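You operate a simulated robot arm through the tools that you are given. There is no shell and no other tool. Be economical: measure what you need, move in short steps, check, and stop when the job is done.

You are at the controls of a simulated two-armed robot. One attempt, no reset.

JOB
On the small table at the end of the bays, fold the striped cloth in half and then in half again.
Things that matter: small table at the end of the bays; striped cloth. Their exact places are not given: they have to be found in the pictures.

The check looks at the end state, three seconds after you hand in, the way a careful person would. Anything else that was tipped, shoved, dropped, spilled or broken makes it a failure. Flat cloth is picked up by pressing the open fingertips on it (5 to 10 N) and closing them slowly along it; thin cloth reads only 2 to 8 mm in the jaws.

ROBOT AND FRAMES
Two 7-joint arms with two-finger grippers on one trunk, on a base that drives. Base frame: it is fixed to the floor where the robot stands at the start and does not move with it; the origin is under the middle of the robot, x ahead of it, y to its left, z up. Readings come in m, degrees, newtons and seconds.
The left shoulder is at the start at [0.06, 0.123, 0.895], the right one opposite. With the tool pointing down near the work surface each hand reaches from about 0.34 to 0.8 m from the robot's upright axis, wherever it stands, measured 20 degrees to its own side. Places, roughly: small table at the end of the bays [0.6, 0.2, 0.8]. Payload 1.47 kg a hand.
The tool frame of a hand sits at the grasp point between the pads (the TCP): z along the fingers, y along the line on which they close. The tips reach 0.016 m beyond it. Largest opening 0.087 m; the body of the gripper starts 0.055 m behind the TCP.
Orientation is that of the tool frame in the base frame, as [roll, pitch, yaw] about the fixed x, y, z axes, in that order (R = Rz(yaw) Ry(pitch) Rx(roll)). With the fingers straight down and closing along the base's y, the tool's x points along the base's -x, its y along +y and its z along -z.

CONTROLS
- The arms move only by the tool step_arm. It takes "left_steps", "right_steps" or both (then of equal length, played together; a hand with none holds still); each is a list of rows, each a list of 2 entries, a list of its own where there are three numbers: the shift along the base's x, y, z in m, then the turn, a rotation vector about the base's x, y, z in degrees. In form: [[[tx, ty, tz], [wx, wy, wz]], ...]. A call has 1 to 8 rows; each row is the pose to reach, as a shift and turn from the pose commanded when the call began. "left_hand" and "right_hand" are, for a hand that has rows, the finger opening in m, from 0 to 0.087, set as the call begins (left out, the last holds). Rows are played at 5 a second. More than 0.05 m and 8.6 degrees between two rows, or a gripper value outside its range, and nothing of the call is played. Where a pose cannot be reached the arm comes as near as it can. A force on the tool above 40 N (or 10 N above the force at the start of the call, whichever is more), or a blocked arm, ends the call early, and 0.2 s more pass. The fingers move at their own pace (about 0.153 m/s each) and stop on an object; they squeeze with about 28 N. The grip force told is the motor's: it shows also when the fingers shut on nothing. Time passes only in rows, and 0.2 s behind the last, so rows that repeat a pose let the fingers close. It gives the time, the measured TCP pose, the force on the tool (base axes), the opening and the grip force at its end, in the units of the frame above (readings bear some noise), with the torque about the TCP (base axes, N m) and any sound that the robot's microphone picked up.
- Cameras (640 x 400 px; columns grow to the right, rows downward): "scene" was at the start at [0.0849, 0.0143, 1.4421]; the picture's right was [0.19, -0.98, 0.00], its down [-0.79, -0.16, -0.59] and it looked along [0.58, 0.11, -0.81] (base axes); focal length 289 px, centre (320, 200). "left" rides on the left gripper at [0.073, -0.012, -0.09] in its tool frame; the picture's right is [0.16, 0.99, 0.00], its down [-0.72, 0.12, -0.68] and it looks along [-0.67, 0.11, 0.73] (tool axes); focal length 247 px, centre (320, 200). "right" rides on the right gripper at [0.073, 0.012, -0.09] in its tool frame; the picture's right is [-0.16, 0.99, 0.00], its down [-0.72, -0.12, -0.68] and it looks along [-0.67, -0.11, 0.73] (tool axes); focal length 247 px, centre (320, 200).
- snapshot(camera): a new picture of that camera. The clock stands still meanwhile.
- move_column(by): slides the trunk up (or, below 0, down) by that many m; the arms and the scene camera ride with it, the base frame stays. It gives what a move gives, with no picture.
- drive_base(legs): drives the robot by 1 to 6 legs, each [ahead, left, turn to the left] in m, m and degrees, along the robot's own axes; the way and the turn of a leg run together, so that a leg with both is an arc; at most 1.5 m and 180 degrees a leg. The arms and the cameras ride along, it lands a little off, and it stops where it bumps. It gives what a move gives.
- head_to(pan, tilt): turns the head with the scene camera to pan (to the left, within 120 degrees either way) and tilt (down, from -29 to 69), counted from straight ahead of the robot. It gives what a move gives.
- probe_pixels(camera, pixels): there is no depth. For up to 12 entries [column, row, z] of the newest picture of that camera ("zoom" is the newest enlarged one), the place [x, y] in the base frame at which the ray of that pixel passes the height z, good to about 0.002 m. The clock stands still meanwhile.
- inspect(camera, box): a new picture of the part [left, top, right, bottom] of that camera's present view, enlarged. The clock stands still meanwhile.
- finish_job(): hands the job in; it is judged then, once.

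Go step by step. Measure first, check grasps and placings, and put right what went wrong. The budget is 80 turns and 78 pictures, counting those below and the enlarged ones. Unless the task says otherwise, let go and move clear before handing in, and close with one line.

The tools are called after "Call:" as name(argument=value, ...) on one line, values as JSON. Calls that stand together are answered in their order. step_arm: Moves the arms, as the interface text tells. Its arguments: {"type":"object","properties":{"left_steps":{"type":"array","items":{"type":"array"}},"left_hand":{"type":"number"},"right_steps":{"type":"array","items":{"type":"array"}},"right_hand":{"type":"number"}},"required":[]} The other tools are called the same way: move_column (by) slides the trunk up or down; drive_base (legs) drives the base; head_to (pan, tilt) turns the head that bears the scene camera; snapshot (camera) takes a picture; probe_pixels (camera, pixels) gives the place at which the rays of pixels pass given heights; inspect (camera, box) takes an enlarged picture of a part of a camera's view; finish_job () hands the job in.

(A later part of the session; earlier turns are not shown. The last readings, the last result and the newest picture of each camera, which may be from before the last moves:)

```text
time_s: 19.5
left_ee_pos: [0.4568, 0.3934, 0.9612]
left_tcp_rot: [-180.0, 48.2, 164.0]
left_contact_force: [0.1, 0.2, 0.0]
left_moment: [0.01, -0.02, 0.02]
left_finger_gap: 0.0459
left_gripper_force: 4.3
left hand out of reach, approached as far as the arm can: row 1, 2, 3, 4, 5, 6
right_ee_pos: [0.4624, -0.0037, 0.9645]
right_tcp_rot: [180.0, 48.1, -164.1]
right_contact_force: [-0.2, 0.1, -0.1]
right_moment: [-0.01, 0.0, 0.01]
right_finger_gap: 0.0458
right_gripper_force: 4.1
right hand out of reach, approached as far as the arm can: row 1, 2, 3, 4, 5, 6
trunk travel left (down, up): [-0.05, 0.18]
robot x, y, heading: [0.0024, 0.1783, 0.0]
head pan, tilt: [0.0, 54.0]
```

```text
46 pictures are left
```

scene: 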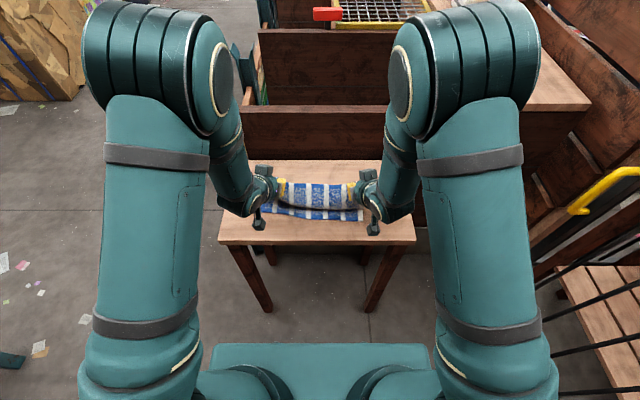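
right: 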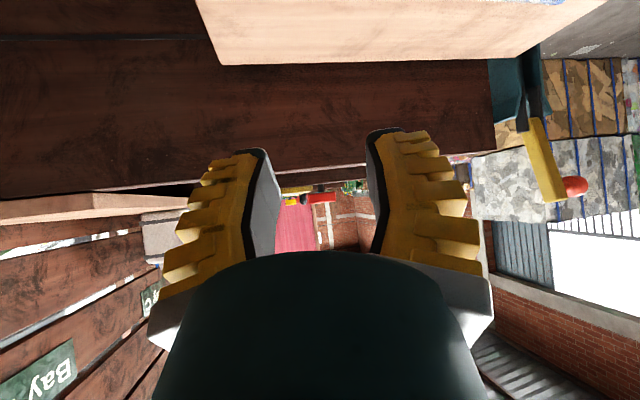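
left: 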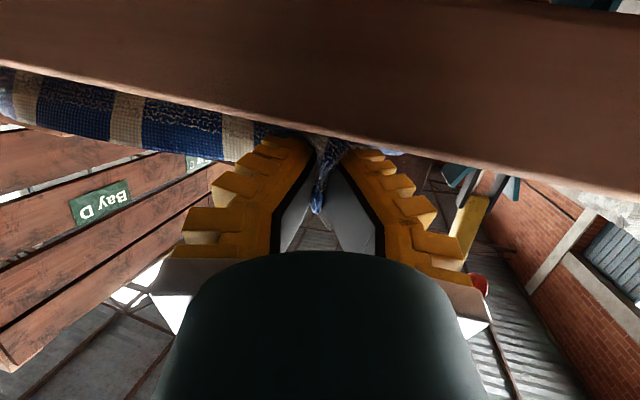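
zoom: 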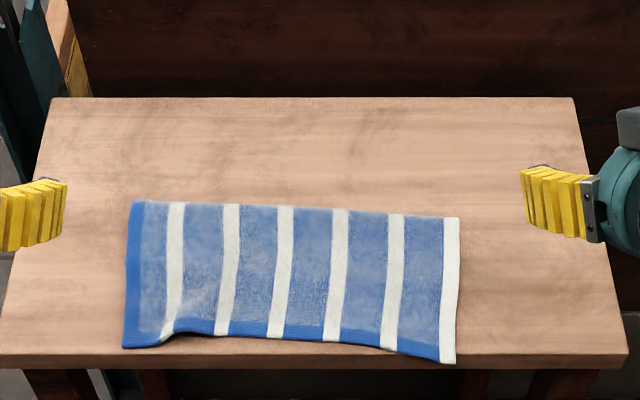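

Call:
inspect(camera="scene", box=[250, 185, 370, 250])

Call:
probe_pixels(camera="zoom", pixels=[[50, 45, 0.757], [580, 90, 0.757]])

```text
5.33 times, centred on (310, 218) of scene
```

zoom: 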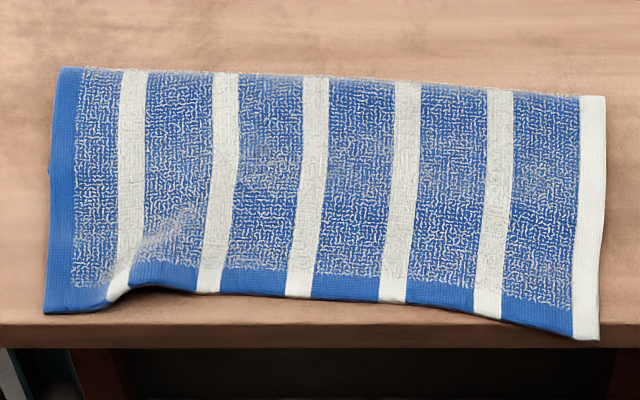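

```text
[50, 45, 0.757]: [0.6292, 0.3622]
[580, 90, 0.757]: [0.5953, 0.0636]
```

Call:
probe_pixels(camera="zoom", pixels=[[60, 68, 0.757], [606, 97, 0.757], [600, 340, 0.752], [44, 314, 0.754], [48, 172, 0.752], [602, 228, 0.752], [160, 285, 0.755], [300, 298, 0.755], [540, 325, 0.753], [300, 322, 0.75]])

```text
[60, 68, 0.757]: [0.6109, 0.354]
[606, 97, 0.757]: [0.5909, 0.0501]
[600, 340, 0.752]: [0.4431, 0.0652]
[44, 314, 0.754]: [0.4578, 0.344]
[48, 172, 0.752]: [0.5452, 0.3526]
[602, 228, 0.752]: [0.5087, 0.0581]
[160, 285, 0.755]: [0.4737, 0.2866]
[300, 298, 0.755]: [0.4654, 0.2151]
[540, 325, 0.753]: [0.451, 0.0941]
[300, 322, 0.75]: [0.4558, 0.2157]
```

The under-layer's near corners show at (48,172) and (602,228), i.e. (0.545,0.352) and (0.512,0.058). The top edge therefore has to go back +0.087 (left) and +0.069 (right), and I will re-pinch it. First I bring the tools back to straight down.

Call:
step_arm(left_steps=[[[0.003, -0.014, -0.01], [2.2, 7.7, 0]], [[0.007, -0.028, -0.02], [4.4, 15.4, 0]], [[0.01, -0.042, -0.04], [6.6, 23.1, 0]], [[0.014, -0.056, -0.05], [8.8, 30.8, 0]], [[0.018, -0.07, -0.06], [11, 38.4, 0]], [[0.021, -0.085, -0.07], [13.2, 46.1, 0]]], right_steps=[[[0.001, 0.017, -0.01], [-2.2, 7.7, 0]], [[0.002, 0.034, -0.02], [-4.4, 15.4, 0]], [[0.003, 0.051, -0.04], [-6.6, 23.1, 0]], [[0.004, 0.068, -0.05], [-8.8, 30.8, 0]], [[0.005, 0.085, -0.06], [-11, 38.4, 0]], [[0.006, 0.105, -0.07], [-13.2, 46.1, 0]]])

Call:
step_arm(left_steps=[[[0, 0, -0.01], [0, 0, 8]], [[0, 0, -0.03], [0, 0, 16.2]], [[0, 0, -0.05], [0, 0, 16.2]]], right_steps=[[[0, 0, -0.01], [0, 0, -8]], [[0, 0, -0.03], [0, 0, -16.2]], [[0, 0, -0.05], [0, 0, -16.2]]])

Call:
snapshot(camera="left")

Call:
snapshot(camera="right")

```text
time_s: 20.9
left_ee_pos: [0.4791, 0.3082, 0.8887]
left_tcp_rot: [179.9, -0.1, 164.0]
left_contact_force: [-0.5, -0.1, -0.8]
left_moment: [0.01, -0.01, 0.0]
left_finger_gap: 0.0458
left_gripper_force: 3.6
right_ee_pos: [0.4713, 0.1023, 0.894]
right_tcp_rot: [-180.0, -0.3, -164.1]
right_contact_force: [-0.5, -0.2, 0.7]
right_moment: [0.0, 0.0, -0.02]
right_finger_gap: 0.0456
right_gripper_force: 4.0
trunk travel left (down, up): [-0.05, 0.18]
robot x, y, heading: [0.0004, 0.1769, 0.3]
head pan, tilt: [0.0, 54.0]
```

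```text
time_s: 21.7
left_ee_pos: [0.4794, 0.3073, 0.8377]
left_tcp_rot: [180.0, 0.0, -179.7]
left_contact_force: [0.3, -0.8, 0.2]
left_moment: [0.03, 0.02, 0.01]
left_finger_gap: 0.0456
left_gripper_force: 4.5
right_ee_pos: [0.4725, 0.1012, 0.8442]
right_tcp_rot: [180.0, 0.0, 179.7]
right_contact_force: [0.4, -0.6, -0.4]
right_moment: [0.0, 0.03, 0.0]
right_finger_gap: 0.0458
right_gripper_force: 4.2
trunk travel left (down, up): [-0.05, 0.18]
robot x, y, heading: [-0.0002, 0.1775, 0.1]
head pan, tilt: [0.0, 54.0]
```

```text
44 pictures are left
```

left: 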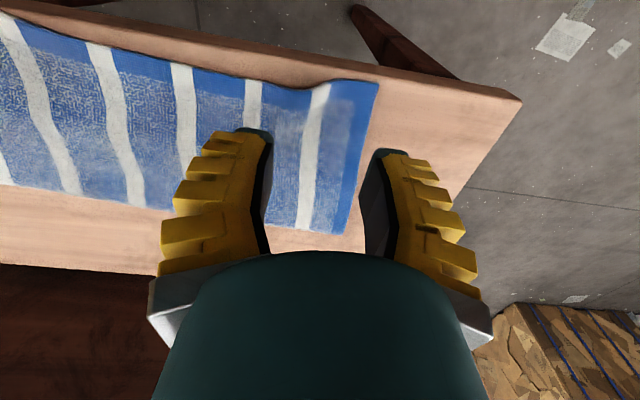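

```text
43 pictures are left
```

right: 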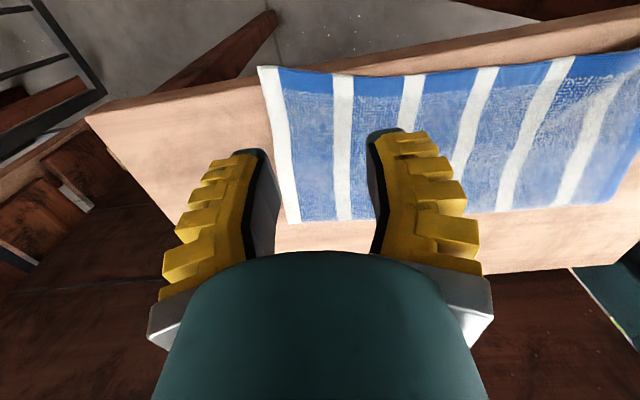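

Both hands are straight above the near corners. I descend to just above the cloth and then press.

Call:
step_arm(left_steps=[[[0, 0, -0.04], [0, 0, 0]], [[0, 0, -0.06], [0, 0, 0]], [[0, 0, -0.066], [0, 0, 0]], [[0, 0, -0.07], [0, 0, 0]]], right_steps=[[[-0.003, 0, -0.04], [0, 0, 0]], [[-0.004, 0, -0.066], [0, 0, 0]], [[-0.004, 0, -0.072], [0, 0, 0]], [[-0.004, 0, -0.077], [0, 0, 0]]])

Call:
snapshot(camera="left")

Call:
snapshot(camera="right")

```text
time_s: 22.7
left_ee_pos: [0.4786, 0.309, 0.7688]
left_tcp_rot: [180.0, 0.1, -179.8]
left_contact_force: [-0.1, 0.2, 1.3]
left_moment: [0.02, -0.04, 0.01]
left_finger_gap: 0.0409
left_gripper_force: 6.9
right_ee_pos: [0.4669, 0.102, 0.7677]
right_tcp_rot: [179.9, 0.2, 179.7]
right_contact_force: [-0.5, -1.2, 10.5]
right_moment: [-0.03, 0.0, -0.01]
right_finger_gap: 0.0419
right_gripper_force: 7.7
trunk travel left (down, up): [-0.05, 0.18]
robot x, y, heading: [0.0063, 0.1778, 0.2]
head pan, tilt: [0.0, 54.0]
```

```text
42 pictures are left
```

left: 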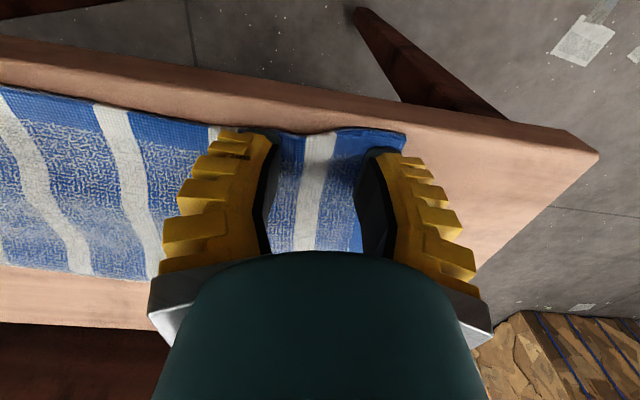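

```text
41 pictures are left
```

right: 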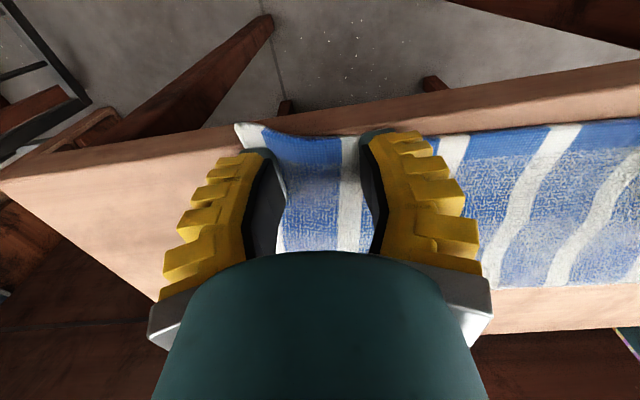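

The fingers are on the cloth (right 10.5 N, left 1.3 N). I add 2 mm on the left and close in stages.

Call:
step_arm(left_steps=[[[0, 0, -0.002], [0, 0, 0]], [[0, 0, -0.002], [0, 0, 0]]], right_steps=[[[0, 0, 0], [0, 0, 0]], [[0, 0, 0], [0, 0, 0]]], left_hand=0.032, right_hand=0.032)

Call:
step_arm(left_steps=[[[0, 0, 0], [0, 0, 0]], [[0, 0, 0], [0, 0, 0]]], right_steps=[[[0, 0, 0], [0, 0, 0]], [[0, 0, 0], [0, 0, 0]]], left_hand=0.02, right_hand=0.02)

Call:
step_arm(left_steps=[[[0, 0, 0], [0, 0, 0]], [[0, 0, 0], [0, 0, 0]]], right_steps=[[[0, 0, 0], [0, 0, 0]], [[0, 0, 0], [0, 0, 0]]], left_hand=0.01, right_hand=0.01)

Call:
step_arm(left_steps=[[[0, 0, 0], [0, 0, 0]], [[0, 0, 0], [0, 0, 0]], [[0, 0, 0.01], [0, 0, 0]], [[0, 0, 0.03], [0, 0, 0]], [[0.01, 0, 0.05], [0, 0, 0]]], right_steps=[[[0, 0, 0], [0, 0, 0]], [[0, 0, 0], [0, 0, 0]], [[0, 0, 0.01], [0, 0, 0]], [[0, 0, 0.03], [0, 0, 0]], [[0.01, 0, 0.05], [0, 0, 0]]], left_hand=0, right_hand=0)

Call:
inspect(camera="scene", box=[220, 130, 420, 255])

Call:
snapshot(camera="left")

Call:
snapshot(camera="right")

```text
time_s: 23.3
left_ee_pos: [0.4802, 0.3084, 0.7681]
left_tcp_rot: [180.0, 0.3, -179.8]
left_contact_force: [-0.5, -0.2, 11.9]
left_moment: [0.02, -0.02, 0.0]
left_finger_gap: 0.0343
left_gripper_force: 7.6
right_ee_pos: [0.4663, 0.1024, 0.7684]
right_tcp_rot: [180.0, 0.0, 179.8]
right_contact_force: [0.4, 0.5, 8.2]
right_moment: [0.01, -0.01, -0.01]
right_finger_gap: 0.0359
right_gripper_force: 2.8
trunk travel left (down, up): [-0.05, 0.18]
robot x, y, heading: [-0.0009, 0.1766, 0.3]
head pan, tilt: [0.0, 54.0]
```

```text
time_s: 23.9
left_ee_pos: [0.4784, 0.3085, 0.7675]
left_tcp_rot: [-179.9, 0.1, -179.8]
left_contact_force: [0.7, -1.2, 12.4]
left_moment: [-0.02, 0.02, -0.01]
left_finger_gap: 0.0246
left_gripper_force: 3.5
right_ee_pos: [0.4665, 0.1027, 0.7691]
right_tcp_rot: [-180.0, 0.1, 179.8]
right_contact_force: [-0.2, 1.0, 6.7]
right_moment: [0.01, -0.04, 0.02]
right_finger_gap: 0.0223
right_gripper_force: 8.0
trunk travel left (down, up): [-0.05, 0.18]
robot x, y, heading: [0.0019, 0.1808, -0.1]
head pan, tilt: [0.0, 54.0]
```

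```text
time_s: 24.5
left_ee_pos: [0.4786, 0.309, 0.767]
left_tcp_rot: [179.9, 0.2, -179.9]
left_contact_force: [0.2, -1.5, 6.9]
left_moment: [-0.06, -0.02, -0.03]
left_finger_gap: 0.0126
left_gripper_force: 8.6
right_ee_pos: [0.4678, 0.1017, 0.7691]
right_tcp_rot: [180.0, 0.1, 179.8]
right_contact_force: [-0.6, 0.2, 4.8]
right_moment: [0.03, 0.0, -0.01]
right_finger_gap: 0.0153
right_gripper_force: 5.5
trunk travel left (down, up): [-0.05, 0.18]
robot x, y, heading: [-0.0015, 0.1798, -0.1]
head pan, tilt: [0.0, 54.0]
```

```text
time_s: 25.7
left_ee_pos: [0.4895, 0.3082, 0.8157]
left_tcp_rot: [179.9, 0.0, -179.8]
left_contact_force: [0.5, -2.3, 0.0]
left_moment: [-0.02, 0.01, 0.0]
left_finger_gap: 0.0
left_gripper_force: 28.3
right_ee_pos: [0.4764, 0.1021, 0.8175]
right_tcp_rot: [180.0, 0.0, 179.7]
right_contact_force: [-0.1, 2.8, 1.0]
right_moment: [0.02, -0.02, -0.01]
right_finger_gap: 0.0002
right_gripper_force: 28.0
trunk travel left (down, up): [-0.05, 0.18]
robot x, y, heading: [0.0013, 0.182, 0.1]
head pan, tilt: [0.0, 54.0]
```

```text
3.20 times, centred on (320, 192) of scene
```

zoom: 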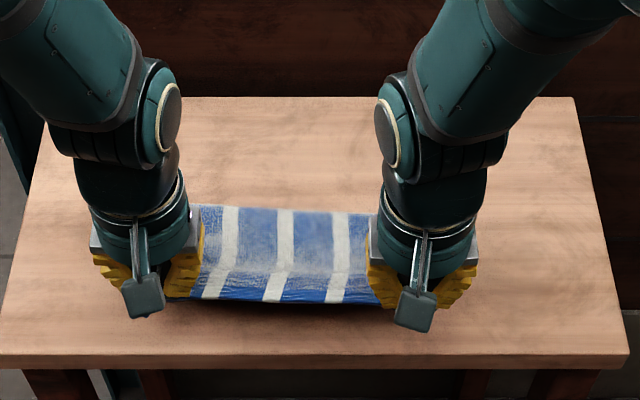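

```text
39 pictures are left
```

left: 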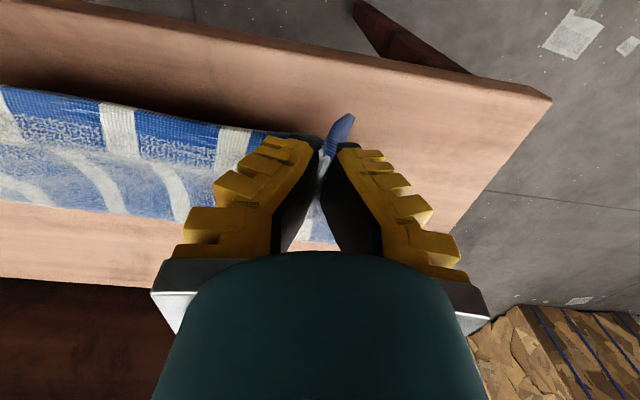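

```text
38 pictures are left
```

right: 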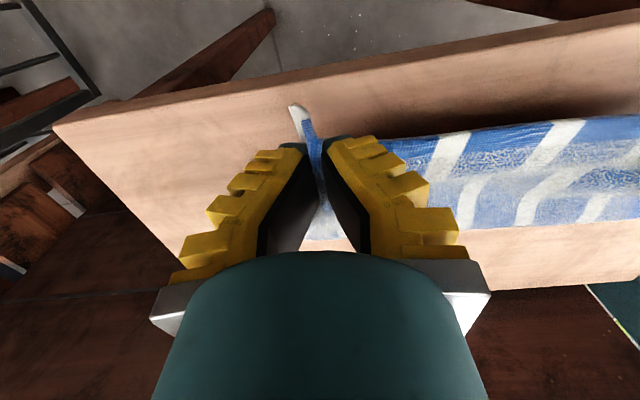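

Both corners are held again. I lift the top layer upright above the corrected crease line (x≈0.65 left, 0.62 right).

Call:
step_arm(left_steps=[[[0.038, 0.002, 0.028], [0, 0, 0]], [[0.08, 0.004, 0.05], [0, 0, 0]], [[0.125, 0.005, 0.056], [0, 0, 0]], [[0.165, 0.005, 0.05], [0, 0, 0]], [[0.165, 0.005, 0.05], [0, 0, 0]]], right_steps=[[[0.038, -0.002, 0.028], [0, 0, 0]], [[0.075, -0.004, 0.05], [0, 0, 0]], [[0.115, -0.005, 0.056], [0, 0, 0]], [[0.148, -0.005, 0.05], [0, 0, 0]], [[0.148, -0.005, 0.05], [0, 0, 0]]])

Call:
inspect(camera="scene", box=[220, 130, 420, 255])

Call:
snapshot(camera="left")

```text
time_s: 26.9
left_ee_pos: [0.6528, 0.3133, 0.8668]
left_tcp_rot: [-179.8, 0.0, -179.9]
left_contact_force: [-1.9, -9.6, 0.6]
left_moment: [-0.15, 0.02, -0.04]
left_finger_gap: 0.0
left_gripper_force: 27.7
right_ee_pos: [0.6255, 0.0966, 0.8689]
right_tcp_rot: [179.8, 0.1, 179.9]
right_contact_force: [1.5, 9.7, 0.2]
right_moment: [0.13, -0.03, 0.01]
right_finger_gap: 0.0
right_gripper_force: 28.2
trunk travel left (down, up): [-0.05, 0.18]
robot x, y, heading: [-0.0004, 0.176, 0.1]
head pan, tilt: [0.0, 54.0]
```

```text
3.20 times, centred on (320, 192) of scene
```

zoom: 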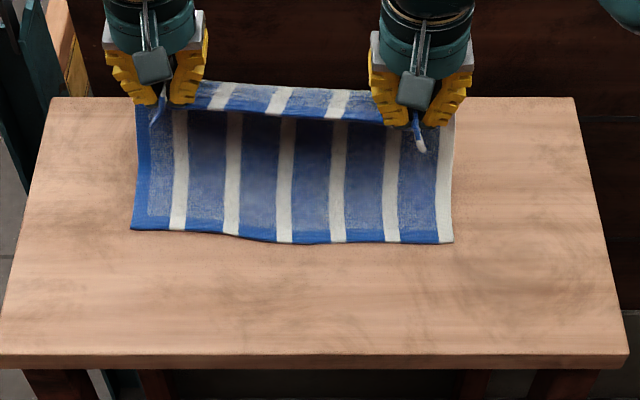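

```text
36 pictures are left
```

left: 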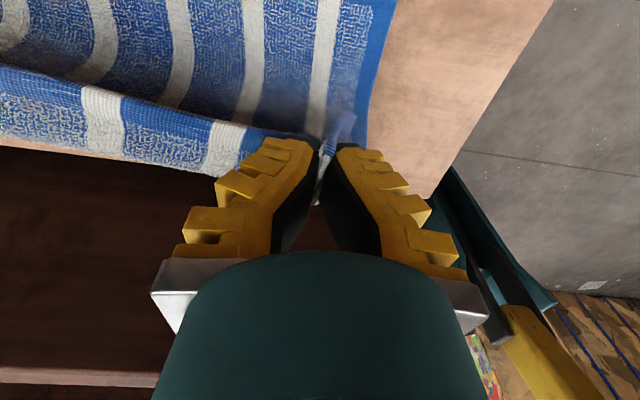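

The bottom half is flat and its near edge is clearly visible: (132,229), (290,243), (453,243). I measure it and relax the sideways tension.

Call:
probe_pixels(camera="zoom", pixels=[[132, 229, 0.752], [453, 243, 0.752], [290, 243, 0.752], [180, 231, 0.752], [420, 243, 0.752]])

Call:
step_arm(left_steps=[[[0, -0.004, 0], [0, 0, 0]], [[0, -0.005, 0], [0, 0, 0]]], right_steps=[[[0, 0.004, 0], [0, 0, 0]], [[0, 0.005, 0], [0, 0, 0]]])

```text
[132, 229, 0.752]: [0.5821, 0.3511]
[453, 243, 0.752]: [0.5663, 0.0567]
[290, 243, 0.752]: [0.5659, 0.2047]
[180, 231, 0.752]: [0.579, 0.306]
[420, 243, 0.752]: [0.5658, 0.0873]
```

```text
time_s: 27.5
left_ee_pos: [0.653, 0.3093, 0.8663]
left_tcp_rot: [180.0, 0.0, -179.8]
left_contact_force: [-0.1, -3.8, 0.2]
left_moment: [-0.05, 0.03, -0.02]
left_finger_gap: 0.0
left_gripper_force: 27.8
right_ee_pos: [0.6251, 0.1014, 0.8689]
right_tcp_rot: [-180.0, 0.0, 179.7]
right_contact_force: [0.8, 2.7, -0.4]
right_moment: [0.07, -0.01, 0.0]
right_finger_gap: 0.0
right_gripper_force: 27.7
trunk travel left (down, up): [-0.05, 0.18]
robot x, y, heading: [-0.0001, 0.1804, -0.0]
head pan, tilt: [0.0, 54.0]
```

The cloth slid rather than peeling: the lower near edge is now at x≈0.58 (L) and 0.566 (R), with the lower half about 0.113 deep, which is right for a half fold. I lower the top edge onto it: TCP to (0.600, 0.311) left and (0.587, 0.098) right.

Call:
step_arm(left_steps=[[[-0.01, 0, -0.02], [0, 0, 0]], [[-0.022, 0.001, -0.04], [0, 0, 0]], [[-0.035, 0.001, -0.06], [0, 0, 0]], [[-0.047, 0.002, -0.076], [0, 0, 0]], [[-0.053, 0.002, -0.086], [0, 0, 0]], [[-0.053, 0.002, -0.089], [0, 0, 0]]], right_steps=[[[-0.008, 0, -0.02], [0, 0, 0]], [[-0.016, -0.001, -0.04], [0, 0, 0]], [[-0.025, -0.002, -0.06], [0, 0, 0]], [[-0.033, -0.003, -0.078], [0, 0, 0]], [[-0.038, -0.003, -0.089], [0, 0, 0]], [[-0.038, -0.003, -0.092], [0, 0, 0]]])

Call:
inspect(camera="scene", box=[220, 130, 420, 255])

Call:
snapshot(camera="left")

Call:
snapshot(camera="right")

```text
time_s: 28.9
left_ee_pos: [0.6003, 0.3101, 0.778]
left_tcp_rot: [180.0, 0.2, -179.8]
left_contact_force: [-0.4, -3.8, -0.6]
left_moment: [-0.11, -0.03, -0.05]
left_finger_gap: 0.0
left_gripper_force: 28.2
right_ee_pos: [0.5876, 0.0998, 0.7751]
right_tcp_rot: [-180.0, 0.0, 179.7]
right_contact_force: [-0.1, 5.0, 0.8]
right_moment: [0.08, 0.02, -0.03]
right_finger_gap: 0.0
right_gripper_force: 27.6
trunk travel left (down, up): [-0.05, 0.18]
robot x, y, heading: [-0.006, 0.1773, 0.4]
head pan, tilt: [0.0, 54.0]
```

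```text
3.20 times, centred on (320, 192) of scene
```

zoom: 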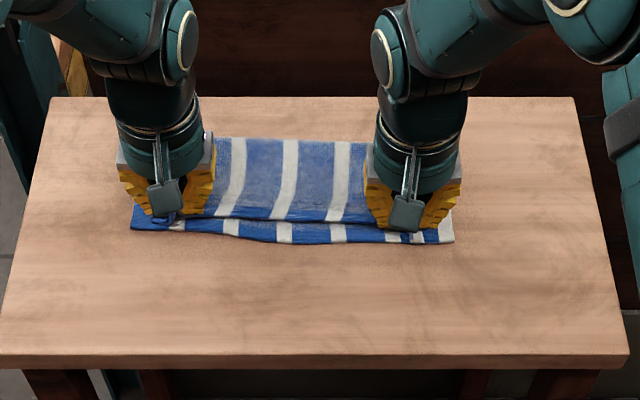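

```text
34 pictures are left
```

left: 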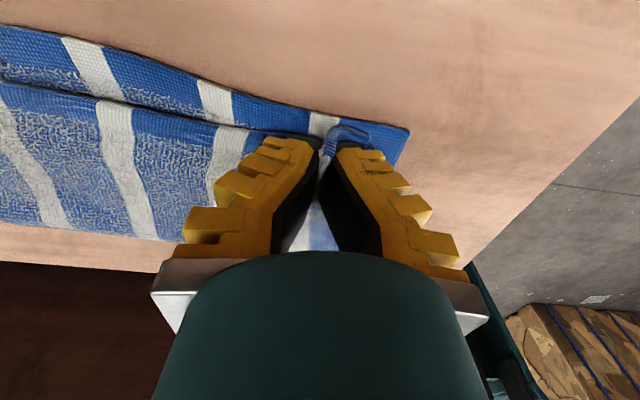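

```text
33 pictures are left
```

right: 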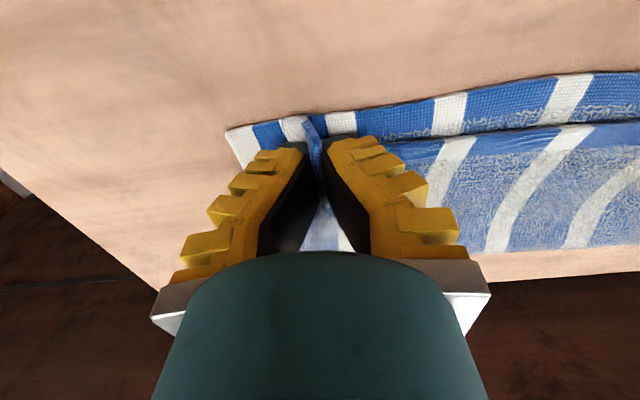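

Call:
probe_pixels(camera="zoom", pixels=[[230, 138, 0.765], [350, 142, 0.765], [280, 221, 0.768], [270, 241, 0.752], [400, 242, 0.752], [160, 232, 0.752], [410, 238, 0.755], [160, 222, 0.76]])

```text
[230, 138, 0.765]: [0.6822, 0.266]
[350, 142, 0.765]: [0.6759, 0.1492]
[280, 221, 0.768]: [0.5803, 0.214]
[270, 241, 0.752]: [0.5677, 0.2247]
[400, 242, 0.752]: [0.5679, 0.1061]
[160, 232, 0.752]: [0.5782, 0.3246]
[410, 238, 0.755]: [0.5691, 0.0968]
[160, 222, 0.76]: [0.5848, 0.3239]
```

The ends match within 0–6 mm and the middle is about 12 mm short. I nudge 4 mm nearer and down, open, and lift away.

Call:
step_arm(left_steps=[[[-0.003, 0, -0.003], [0, 0, 0]], [[-0.004, 0, -0.005], [0, 0, 0]]], right_steps=[[[-0.003, 0, -0.002], [0, 0, 0]], [[-0.004, 0, -0.003], [0, 0, 0]]])

Call:
step_arm(left_steps=[[[0, 0, 0], [0, 0, 0]], [[0, 0, 0], [0, 0, 0]], [[0, 0, 0.015], [0, 0, 0]], [[0, 0, 0.04], [0, 0, 0]], [[0, 0, 0.08], [0, 0, 0]]], right_steps=[[[0, 0, 0], [0, 0, 0]], [[0, 0, 0], [0, 0, 0]], [[0, 0, 0.015], [0, 0, 0]], [[0, 0, 0.04], [0, 0, 0]], [[0, 0, 0.08], [0, 0, 0]]], left_hand=0.035, right_hand=0.035)

Call:
step_arm(left_steps=[[[-0.03, 0.03, 0.01], [0, 0, 0]], [[-0.06, 0.06, 0.02], [0, 0, 0]], [[-0.09, 0.09, 0.02], [0, 0, 0]], [[-0.12, 0.12, 0.03], [0, 0, 0]]], right_steps=[[[-0.03, -0.03, 0.01], [0, 0, 0]], [[-0.06, -0.06, 0.02], [0, 0, 0]], [[-0.09, -0.09, 0.02], [0, 0, 0]], [[-0.12, -0.12, 0.03], [0, 0, 0]]])

Call:
inspect(camera="scene", box=[250, 155, 370, 230])

```text
time_s: 29.5
left_ee_pos: [0.5965, 0.3104, 0.7737]
left_tcp_rot: [-180.0, 0.1, -179.8]
left_contact_force: [-0.2, -4.4, 0.8]
left_moment: [-0.03, -0.05, -0.03]
left_finger_gap: 0.0001
left_gripper_force: 28.3
right_ee_pos: [0.5829, 0.0993, 0.7738]
right_tcp_rot: [180.0, 0.1, 179.8]
right_contact_force: [1.5, 4.0, 2.2]
right_moment: [0.07, -0.05, 0.0]
right_finger_gap: 0.0
right_gripper_force: 28.2
trunk travel left (down, up): [-0.05, 0.18]
robot x, y, heading: [-0.0, 0.182, 0.1]
head pan, tilt: [0.0, 54.0]
```

```text
time_s: 30.7
left_ee_pos: [0.5962, 0.3108, 0.8528]
left_tcp_rot: [-180.0, 0.1, -179.8]
left_contact_force: [0.9, -0.3, 0.5]
left_moment: [-0.03, -0.03, 0.03]
left_finger_gap: 0.0407
left_gripper_force: 4.2
right_ee_pos: [0.5828, 0.0982, 0.8538]
right_tcp_rot: [179.9, 0.0, 179.8]
right_contact_force: [0.1, 0.1, -1.1]
right_moment: [0.0, 0.02, 0.03]
right_finger_gap: 0.041
right_gripper_force: 4.6
trunk travel left (down, up): [-0.05, 0.18]
robot x, y, heading: [-0.0002, 0.1791, -0.0]
head pan, tilt: [0.0, 54.0]
```

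```text
time_s: 31.7
left_ee_pos: [0.4771, 0.4311, 0.8846]
left_tcp_rot: [179.9, 0.2, -179.9]
left_contact_force: [-0.3, -0.7, -0.2]
left_moment: [0.02, 0.0, -0.02]
left_finger_gap: 0.0413
left_gripper_force: 4.3
right_ee_pos: [0.462, -0.0212, 0.8824]
right_tcp_rot: [-179.9, 0.1, 179.8]
right_contact_force: [-0.6, -0.8, 0.7]
right_moment: [-0.02, 0.0, 0.0]
right_finger_gap: 0.0409
right_gripper_force: 4.4
trunk travel left (down, up): [-0.05, 0.18]
robot x, y, heading: [0.0012, 0.179, 0.1]
head pan, tilt: [0.0, 54.0]
```

```text
5.33 times, centred on (310, 192) of scene
```

zoom: 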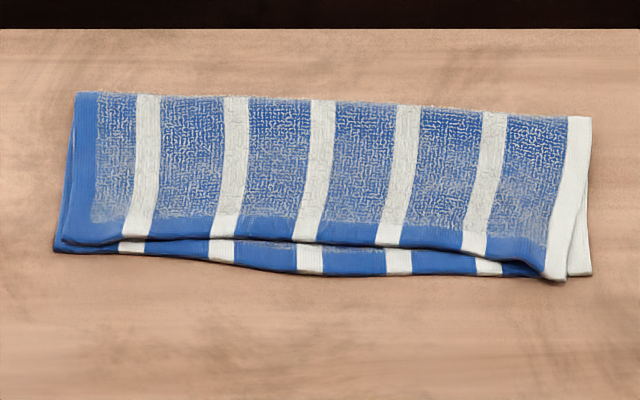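

The halves now agree within about 1 cm, with the strip lying neatly at x 0.57–0.69, y 0.055–0.345. For the second fold the right hand will pinch the left end (both layers), closing along x, and carry it to the right. I turn that hand by -90° on the way.

Call:
step_arm(right_steps=[[[0.02, 0.02, 0.01], [0, 0, -8.5]], [[0.04, 0.05, 0.02], [0, 0, -17]], [[0.06, 0.08, 0.03], [0, 0, -25.5]], [[0.08, 0.11, 0.04], [0, 0, -34]], [[0.1, 0.14, 0.04], [0, 0, -42.5]], [[0.12, 0.17, 0.04], [0, 0, -51]], [[0.14, 0.2, 0.04], [0, 0, -59.5]], [[0.15, 0.22, 0.04], [0, 0, -68]]], left_steps=[[[0, 0.02, 0], [0, 0, 0]], [[0, 0.04, 0], [0, 0, 0]], [[-0.02, 0.06, 0], [0, 0, 0]], [[-0.04, 0.08, 0], [0, 0, 0]], [[-0.06, 0.1, 0], [0, 0, 0]], [[-0.08, 0.12, 0], [0, 0, 0]], [[-0.08, 0.14, 0], [0, 0, 0]], [[-0.08, 0.14, 0], [0, 0, 0]]])

Call:
step_arm(right_steps=[[[0.01, 0.03, 0], [0, 0, -7.5]], [[0.015, 0.06, 0], [0, 0, -15]], [[0.02, 0.09, 0], [0, 0, -22]], [[0.02, 0.11, 0], [0, 0, -22]]], right_hand=0.06)

Call:
snapshot(camera="scene")

```text
time_s: 33.5
left_ee_pos: [0.3966, 0.5718, 0.8827]
left_tcp_rot: [-180.0, 0.1, -179.9]
left_contact_force: [0.2, 0.4, 0.0]
left_moment: [0.01, 0.02, -0.03]
left_finger_gap: 0.0412
left_gripper_force: 4.0
right_ee_pos: [0.6138, 0.1999, 0.9219]
right_tcp_rot: [180.0, 0.1, 111.6]
right_contact_force: [-0.4, 0.0, 0.3]
right_moment: [-0.03, 0.02, 0.01]
right_finger_gap: 0.0408
right_gripper_force: 4.1
trunk travel left (down, up): [-0.05, 0.18]
robot x, y, heading: [-0.0008, 0.179, -0.0]
head pan, tilt: [0.0, 54.0]
```

```text
time_s: 34.5
left_ee_pos: [0.3965, 0.5709, 0.8831]
left_tcp_rot: [-180.0, 0.1, -179.9]
left_contact_force: [0.3, 0.3, -0.9]
left_moment: [0.03, 0.02, -0.02]
left_finger_gap: 0.041
left_gripper_force: 3.9
right_ee_pos: [0.6319, 0.31, 0.9231]
right_tcp_rot: [179.9, 0.1, 89.7]
right_contact_force: [-0.7, 0.1, -0.4]
right_moment: [-0.02, -0.01, -0.01]
right_finger_gap: 0.0645
right_gripper_force: 3.0
trunk travel left (down, up): [-0.05, 0.18]
robot x, y, heading: [0.0014, 0.175, -0.1]
head pan, tilt: [0.0, 54.0]
```

```text
31 pictures are left
```

scene: 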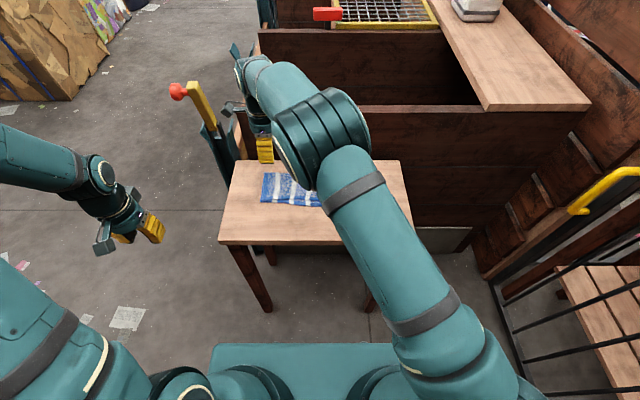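

The hand reached yaw 90° cleanly. I look through its wrist camera for the strip's left end.

Call:
snapshot(camera="right")

Call:
inspect(camera="scene", box=[250, 155, 370, 230])

Call:
probe_pixels(camera="zoom", pixels=[[75, 94, 0.758], [60, 243, 0.755], [54, 250, 0.752], [590, 118, 0.757], [562, 280, 0.755], [592, 274, 0.752]])

```text
30 pictures are left
```

right: 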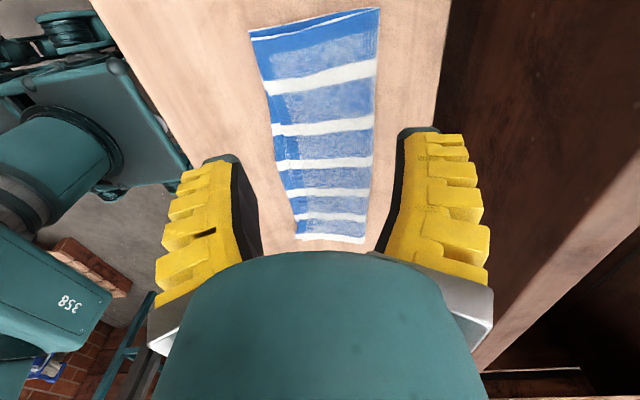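

```text
5.33 times, centred on (310, 192) of scene
```

zoom: 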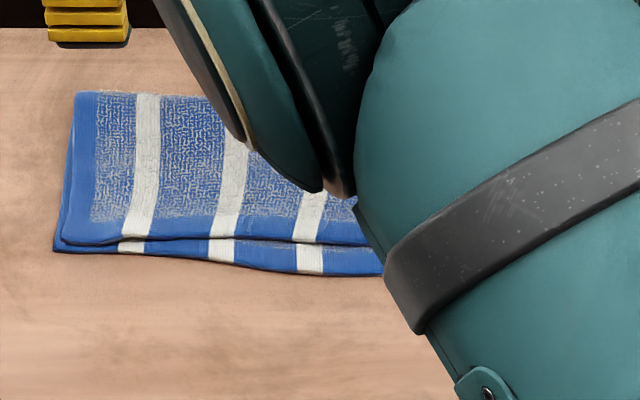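

```text
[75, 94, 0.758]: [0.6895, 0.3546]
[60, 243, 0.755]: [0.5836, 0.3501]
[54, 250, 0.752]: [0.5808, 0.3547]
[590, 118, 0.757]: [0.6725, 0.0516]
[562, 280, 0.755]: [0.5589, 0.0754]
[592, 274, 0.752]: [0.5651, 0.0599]
```

The left end's centre is at (0.635, 0.353). I move the TCP to (0.635, 0.339) and descend to just above the cloth.

Call:
step_arm(right_steps=[[[0.002, 0.02, -0.04], [0, 0, 0]], [[0.003, 0.029, -0.08], [0, 0, 0]], [[0.003, 0.029, -0.12], [0, 0, 0]], [[0.003, 0.029, -0.145], [0, 0, 0]], [[0.003, 0.029, -0.149], [0, 0, 0]], [[0.003, 0.029, -0.152], [0, 0, 0]]])

Call:
snapshot(camera="right")

```text
time_s: 35.9
left_ee_pos: [0.3963, 0.5718, 0.883]
left_tcp_rot: [-179.9, 0.1, -179.7]
left_contact_force: [-0.3, 0.1, -0.2]
left_moment: [-0.01, 0.0, 0.01]
left_finger_gap: 0.041
left_gripper_force: 4.1
right_ee_pos: [0.6373, 0.3392, 0.7722]
right_tcp_rot: [179.9, 0.0, 89.9]
right_contact_force: [0.4, 0.2, 2.4]
right_moment: [0.0, 0.04, -0.02]
right_finger_gap: 0.0618
right_gripper_force: 2.9
trunk travel left (down, up): [-0.05, 0.18]
robot x, y, heading: [-0.0004, 0.1768, 0.2]
head pan, tilt: [0.0, 54.0]
```

```text
28 pictures are left
```

right: 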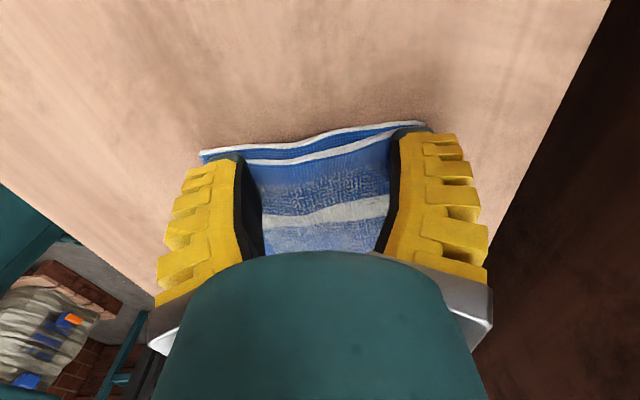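

The fingers touch, and the end's two layers show at (310,140) and (340,150). I press a few mm more, then close in stages, watching whether both layers buckle.

Call:
step_arm(right_steps=[[[0, 0, -0.003], [0, 0, 0]], [[0, 0, -0.005], [0, 0, 0]]], right_hand=0.052)

Call:
step_arm(right_steps=[[[0, 0, 0], [0, 0, 0]], [[0, 0, 0], [0, 0, 0]]], right_hand=0.04)

Call:
step_arm(right_steps=[[[0, 0, 0], [0, 0, 0]], [[0, 0, 0], [0, 0, 0]]], right_hand=0.028)

Call:
snapshot(camera="right")

```text
time_s: 36.5
left_ee_pos: [0.3959, 0.5714, 0.8827]
left_tcp_rot: [-180.0, 0.1, -179.8]
left_contact_force: [0.2, 0.1, -0.3]
left_moment: [-0.03, 0.03, -0.02]
left_finger_gap: 0.0406
left_gripper_force: 4.3
right_ee_pos: [0.6368, 0.3383, 0.768]
right_tcp_rot: [179.7, -0.1, 89.8]
right_contact_force: [-0.6, 0.1, 24.4]
right_moment: [-0.03, 0.18, -0.01]
right_finger_gap: 0.0555
right_gripper_force: 9.2
trunk travel left (down, up): [-0.05, 0.18]
robot x, y, heading: [-0.0001, 0.1763, -0.0]
head pan, tilt: [0.0, 54.0]
```

```text
time_s: 37.1
left_ee_pos: [0.3948, 0.571, 0.8835]
left_tcp_rot: [179.9, 0.3, -179.7]
left_contact_force: [1.1, -0.1, -0.4]
left_moment: [0.0, -0.02, 0.02]
left_finger_gap: 0.0411
left_gripper_force: 4.1
right_ee_pos: [0.6349, 0.3378, 0.7665]
right_tcp_rot: [179.7, -0.1, 89.8]
right_contact_force: [-3.3, -0.2, 27.9]
right_moment: [-0.05, 0.32, -0.04]
right_finger_gap: 0.0359
right_gripper_force: 10.1
trunk travel left (down, up): [-0.05, 0.18]
robot x, y, heading: [-0.0024, 0.1773, -0.2]
head pan, tilt: [0.0, 54.0]
```

```text
time_s: 37.7
left_ee_pos: [0.3958, 0.5708, 0.8827]
left_tcp_rot: [-180.0, 0.1, -179.9]
left_contact_force: [-0.3, -0.4, -0.4]
left_moment: [-0.04, -0.02, -0.03]
left_finger_gap: 0.0408
left_gripper_force: 4.7
right_ee_pos: [0.6354, 0.337, 0.7671]
right_tcp_rot: [179.8, 0.0, 89.8]
right_contact_force: [1.8, 0.3, 22.4]
right_moment: [-0.04, 0.12, 0.0]
right_finger_gap: 0.0293
right_gripper_force: 0.0
trunk travel left (down, up): [-0.05, 0.18]
robot x, y, heading: [-0.0004, 0.1771, 0.1]
head pan, tilt: [0.0, 54.0]
```

```text
27 pictures are left
```

right: 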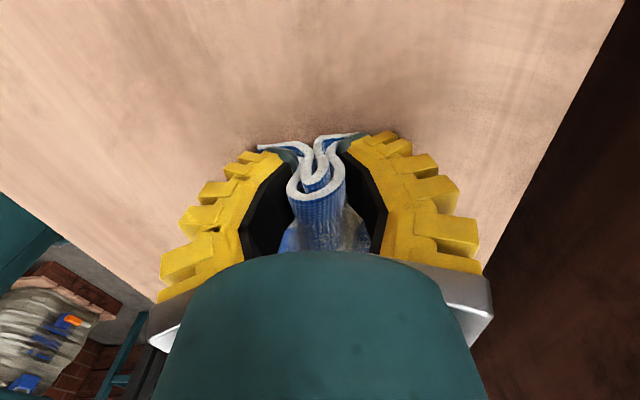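

Both layers buckled together into one ridge (320,180). I ease the pressure and close fully, then lift.

Call:
step_arm(right_steps=[[[0, 0, 0.001], [0, 0, 0]], [[0, 0, 0.001], [0, 0, 0]]], right_hand=0.015)

Call:
step_arm(right_steps=[[[0, 0, 0], [0, 0, 0]], [[0, 0, 0], [0, 0, 0]], [[0, 0, 0], [0, 0, 0]], [[0, 0, 0.015], [0, 0, 0]], [[0, -0.005, 0.035], [0, 0, 0]], [[0, -0.01, 0.055], [0, 0, 0]]], right_hand=0)

Call:
snapshot(camera="right")

Call:
inspect(camera="scene", box=[220, 130, 420, 255])

```text
time_s: 38.3
left_ee_pos: [0.3953, 0.5721, 0.8837]
left_tcp_rot: [-180.0, 0.1, -179.8]
left_contact_force: [0.1, 0.1, -0.9]
left_moment: [0.02, -0.01, -0.03]
left_finger_gap: 0.0408
left_gripper_force: 4.3
right_ee_pos: [0.6345, 0.3371, 0.7679]
right_tcp_rot: [-179.9, 0.0, 89.7]
right_contact_force: [-2.3, -1.0, 21.4]
right_moment: [-0.06, 0.15, -0.01]
right_finger_gap: 0.0132
right_gripper_force: 16.2
trunk travel left (down, up): [-0.05, 0.18]
robot x, y, heading: [-0.0042, 0.1794, -0.2]
head pan, tilt: [0.0, 54.0]
```

```text
time_s: 39.7
left_ee_pos: [0.3954, 0.5718, 0.8827]
left_tcp_rot: [-179.9, 0.1, -179.8]
left_contact_force: [-0.4, 0.1, -0.4]
left_moment: [-0.02, 0.02, 0.03]
left_finger_gap: 0.041
left_gripper_force: 4.6
right_ee_pos: [0.636, 0.3265, 0.822]
right_tcp_rot: [-180.0, 0.0, 89.8]
right_contact_force: [0.6, -0.5, -0.1]
right_moment: [0.01, -0.03, -0.02]
right_finger_gap: 0.0004
right_gripper_force: 27.8
trunk travel left (down, up): [-0.05, 0.18]
robot x, y, heading: [0.0017, 0.178, 0.2]
head pan, tilt: [0.0, 54.0]
```

```text
26 pictures are left
```

right: 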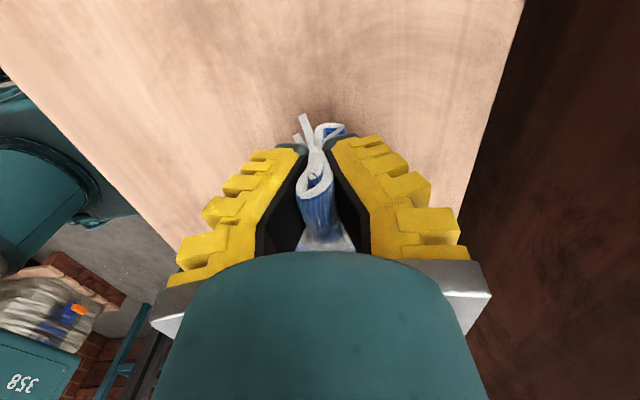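

```text
3.20 times, centred on (320, 192) of scene
```

zoom: 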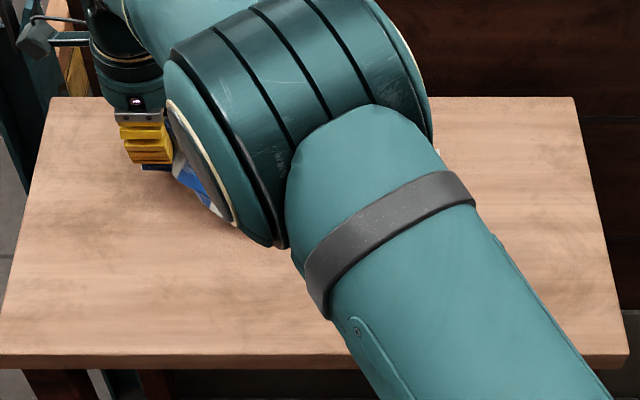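

Both hems are in the jaws. Now I carry the end over to the right in an arc, tilting the fingers toward +y and keeping the cloth slack so the lower half is not dragged.

Call:
step_arm(right_steps=[[[-0.001, -0.0265, 0.018], [8, 0, 0]], [[-0.003, -0.0515, 0.028], [16, 0, 0]], [[-0.004, -0.0765, 0.035], [24, 0, 0]], [[-0.006, -0.1015, 0.035], [32, 0, 0]], [[-0.008, -0.1265, 0.03], [40, 0, 0]]])

Call:
snapshot(camera="scene")

```text
time_s: 40.9
left_ee_pos: [0.3969, 0.5712, 0.8827]
left_tcp_rot: [180.0, 0.0, -179.8]
left_contact_force: [-0.6, 0.7, -1.0]
left_moment: [-0.01, 0.01, -0.02]
left_finger_gap: 0.0407
left_gripper_force: 4.0
right_ee_pos: [0.629, 0.2012, 0.8515]
right_tcp_rot: [-179.9, -40.2, 89.7]
right_contact_force: [-0.1, -0.7, 0.1]
right_moment: [0.0, 0.03, -0.02]
right_finger_gap: 0.0
right_gripper_force: 27.9
trunk travel left (down, up): [-0.05, 0.18]
robot x, y, heading: [-0.001, 0.1757, -0.0]
head pan, tilt: [0.0, 54.0]
```

```text
24 pictures are left
```

scene: 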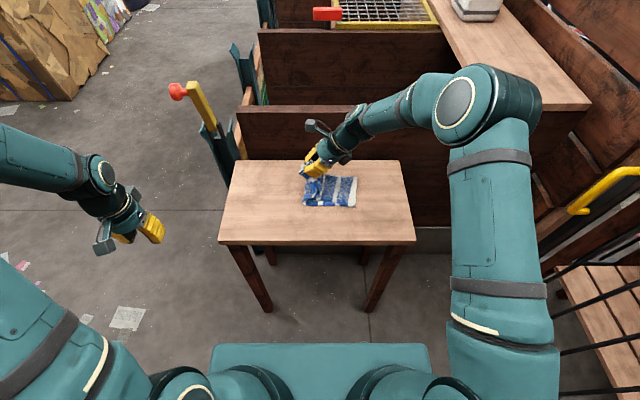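

Call:
inspect(camera="scene", box=[260, 130, 388, 210])

Call:
probe_pixels(camera="zoom", pixels=[[485, 235, 0.755], [485, 380, 0.753], [470, 385, 0.755]])

```text
5.00 times, centred on (324, 170) of scene
```

zoom: 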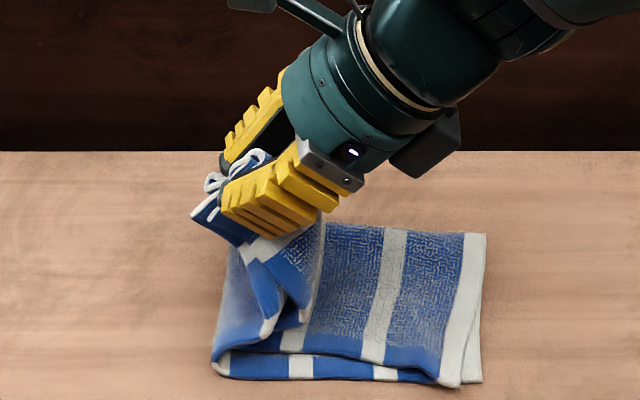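

```text
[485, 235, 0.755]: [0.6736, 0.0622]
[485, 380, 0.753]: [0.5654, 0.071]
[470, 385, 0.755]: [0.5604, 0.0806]
```

The fold is going over well; the right end sits at y≈0.066. I finish the arc to TCP y≈0.098 at 80° tilt.

Call:
step_arm(right_steps=[[[-0.002, -0.025, -0.006], [8, 0, 0]], [[-0.004, -0.048, -0.017], [16, 0, 0]], [[-0.007, -0.068, -0.03], [24, 0, 0]], [[-0.009, -0.088, -0.044], [32, 0, 0]], [[-0.01, -0.103, -0.058], [40, 0, 0]], [[-0.01, -0.103, -0.062], [40, 0, 0]]])

Call:
inspect(camera="scene", box=[270, 140, 430, 240])

```text
time_s: 42.3
left_ee_pos: [0.397, 0.5725, 0.8829]
left_tcp_rot: [180.0, 0.2, -179.8]
left_contact_force: [-0.3, -0.4, -0.7]
left_moment: [0.01, 0.0, 0.02]
left_finger_gap: 0.0411
left_gripper_force: 3.8
right_ee_pos: [0.6181, 0.0967, 0.7941]
right_tcp_rot: [179.6, -80.2, 90.3]
right_contact_force: [-3.0, -5.3, 22.3]
right_moment: [-1.91, 0.39, -0.17]
right_finger_gap: 0.0002
right_gripper_force: 28.0
trunk travel left (down, up): [-0.05, 0.18]
robot x, y, heading: [-0.0014, 0.1755, 0.1]
head pan, tilt: [0.0, 54.0]
```

```text
4.00 times, centred on (350, 190) of scene
```

zoom: 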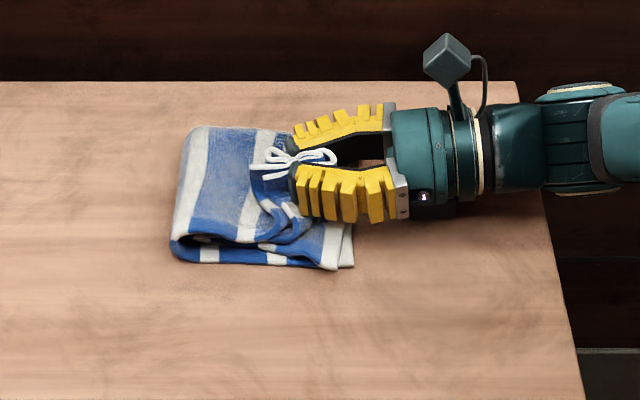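

The wrist is touching the table (22 N), so I rise 5 mm, then open and withdraw to the right along the fingers.

Call:
step_arm(right_steps=[[[0, 0, 0.004], [0, 0, 0]], [[0, -0.002, 0.005], [0, 0, 0]]])

Call:
step_arm(right_steps=[[[0, 0, 0], [0, 0, 0]], [[0, 0, 0], [0, 0, 0]], [[0, -0.015, 0.002], [0, 0, 0]]], right_hand=0.03)

Call:
inspect(camera="scene", box=[270, 140, 430, 240])

```text
time_s: 42.9
left_ee_pos: [0.398, 0.5722, 0.8827]
left_tcp_rot: [179.9, 0.0, -179.8]
left_contact_force: [0.2, -0.4, 0.4]
left_moment: [0.0, -0.03, 0.0]
left_finger_gap: 0.0409
left_gripper_force: 4.1
right_ee_pos: [0.6176, 0.0973, 0.7937]
right_tcp_rot: [-178.0, -79.8, 88.0]
right_contact_force: [0.6, 0.2, 1.9]
right_moment: [0.0, 0.02, 0.02]
right_finger_gap: 0.0001
right_gripper_force: 28.1
trunk travel left (down, up): [-0.05, 0.18]
robot x, y, heading: [0.0019, 0.1816, -0.0]
head pan, tilt: [0.0, 54.0]
```

```text
time_s: 43.7
left_ee_pos: [0.3971, 0.5722, 0.8827]
left_tcp_rot: [179.9, 0.1, -179.8]
left_contact_force: [-0.1, -0.4, -0.1]
left_moment: [-0.01, -0.02, 0.0]
left_finger_gap: 0.0408
left_gripper_force: 4.5
right_ee_pos: [0.6177, 0.0814, 0.7964]
right_tcp_rot: [-178.8, -79.9, 88.7]
right_contact_force: [-0.5, -0.3, -0.1]
right_moment: [0.03, 0.02, -0.01]
right_finger_gap: 0.0328
right_gripper_force: 4.4
trunk travel left (down, up): [-0.05, 0.18]
robot x, y, heading: [-0.0008, 0.1794, -0.0]
head pan, tilt: [0.0, 54.0]
```

```text
4.00 times, centred on (350, 190) of scene
```

zoom: 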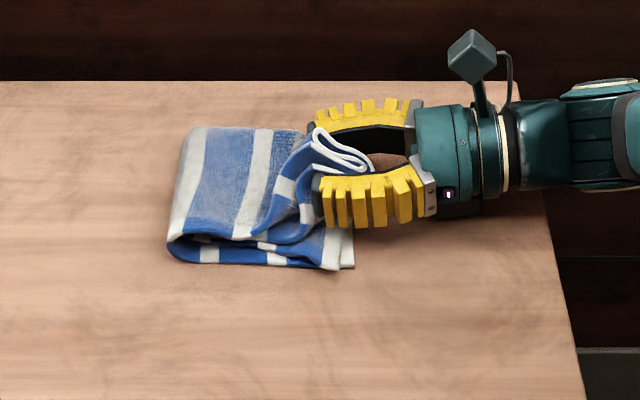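

The end is opening out toward the right. I open wider and keep withdrawing.

Call:
step_arm(right_steps=[[[0, 0, 0], [0, 0, 0]], [[0, -0.02, 0.003], [0, 0, 0]], [[0, -0.045, 0.006], [0, 0, 0]], [[0, -0.075, 0.01], [0, 0, 0]], [[0, -0.11, 0.02], [0, 0, 0]]], right_hand=0.06)

Call:
inspect(camera="scene", box=[270, 140, 430, 240])

```text
time_s: 44.9
left_ee_pos: [0.3967, 0.571, 0.8829]
left_tcp_rot: [-179.9, 0.2, -179.8]
left_contact_force: [-0.1, 0.2, 1.0]
left_moment: [-0.02, 0.0, -0.01]
left_finger_gap: 0.0411
left_gripper_force: 4.5
right_ee_pos: [0.6188, -0.0293, 0.8143]
right_tcp_rot: [-178.5, -79.9, 88.4]
right_contact_force: [-0.4, 0.2, 0.3]
right_moment: [0.01, 0.0, -0.04]
right_finger_gap: 0.0644
right_gripper_force: 3.3
trunk travel left (down, up): [-0.05, 0.18]
robot x, y, heading: [0.0026, 0.1802, 0.0]
head pan, tilt: [0.0, 54.0]
```

```text
4.00 times, centred on (350, 190) of scene
```

zoom: 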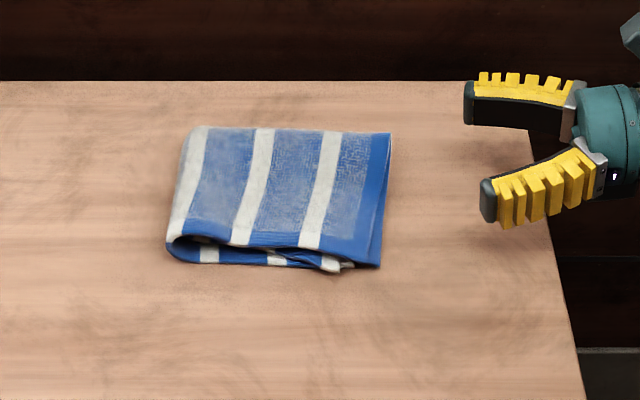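

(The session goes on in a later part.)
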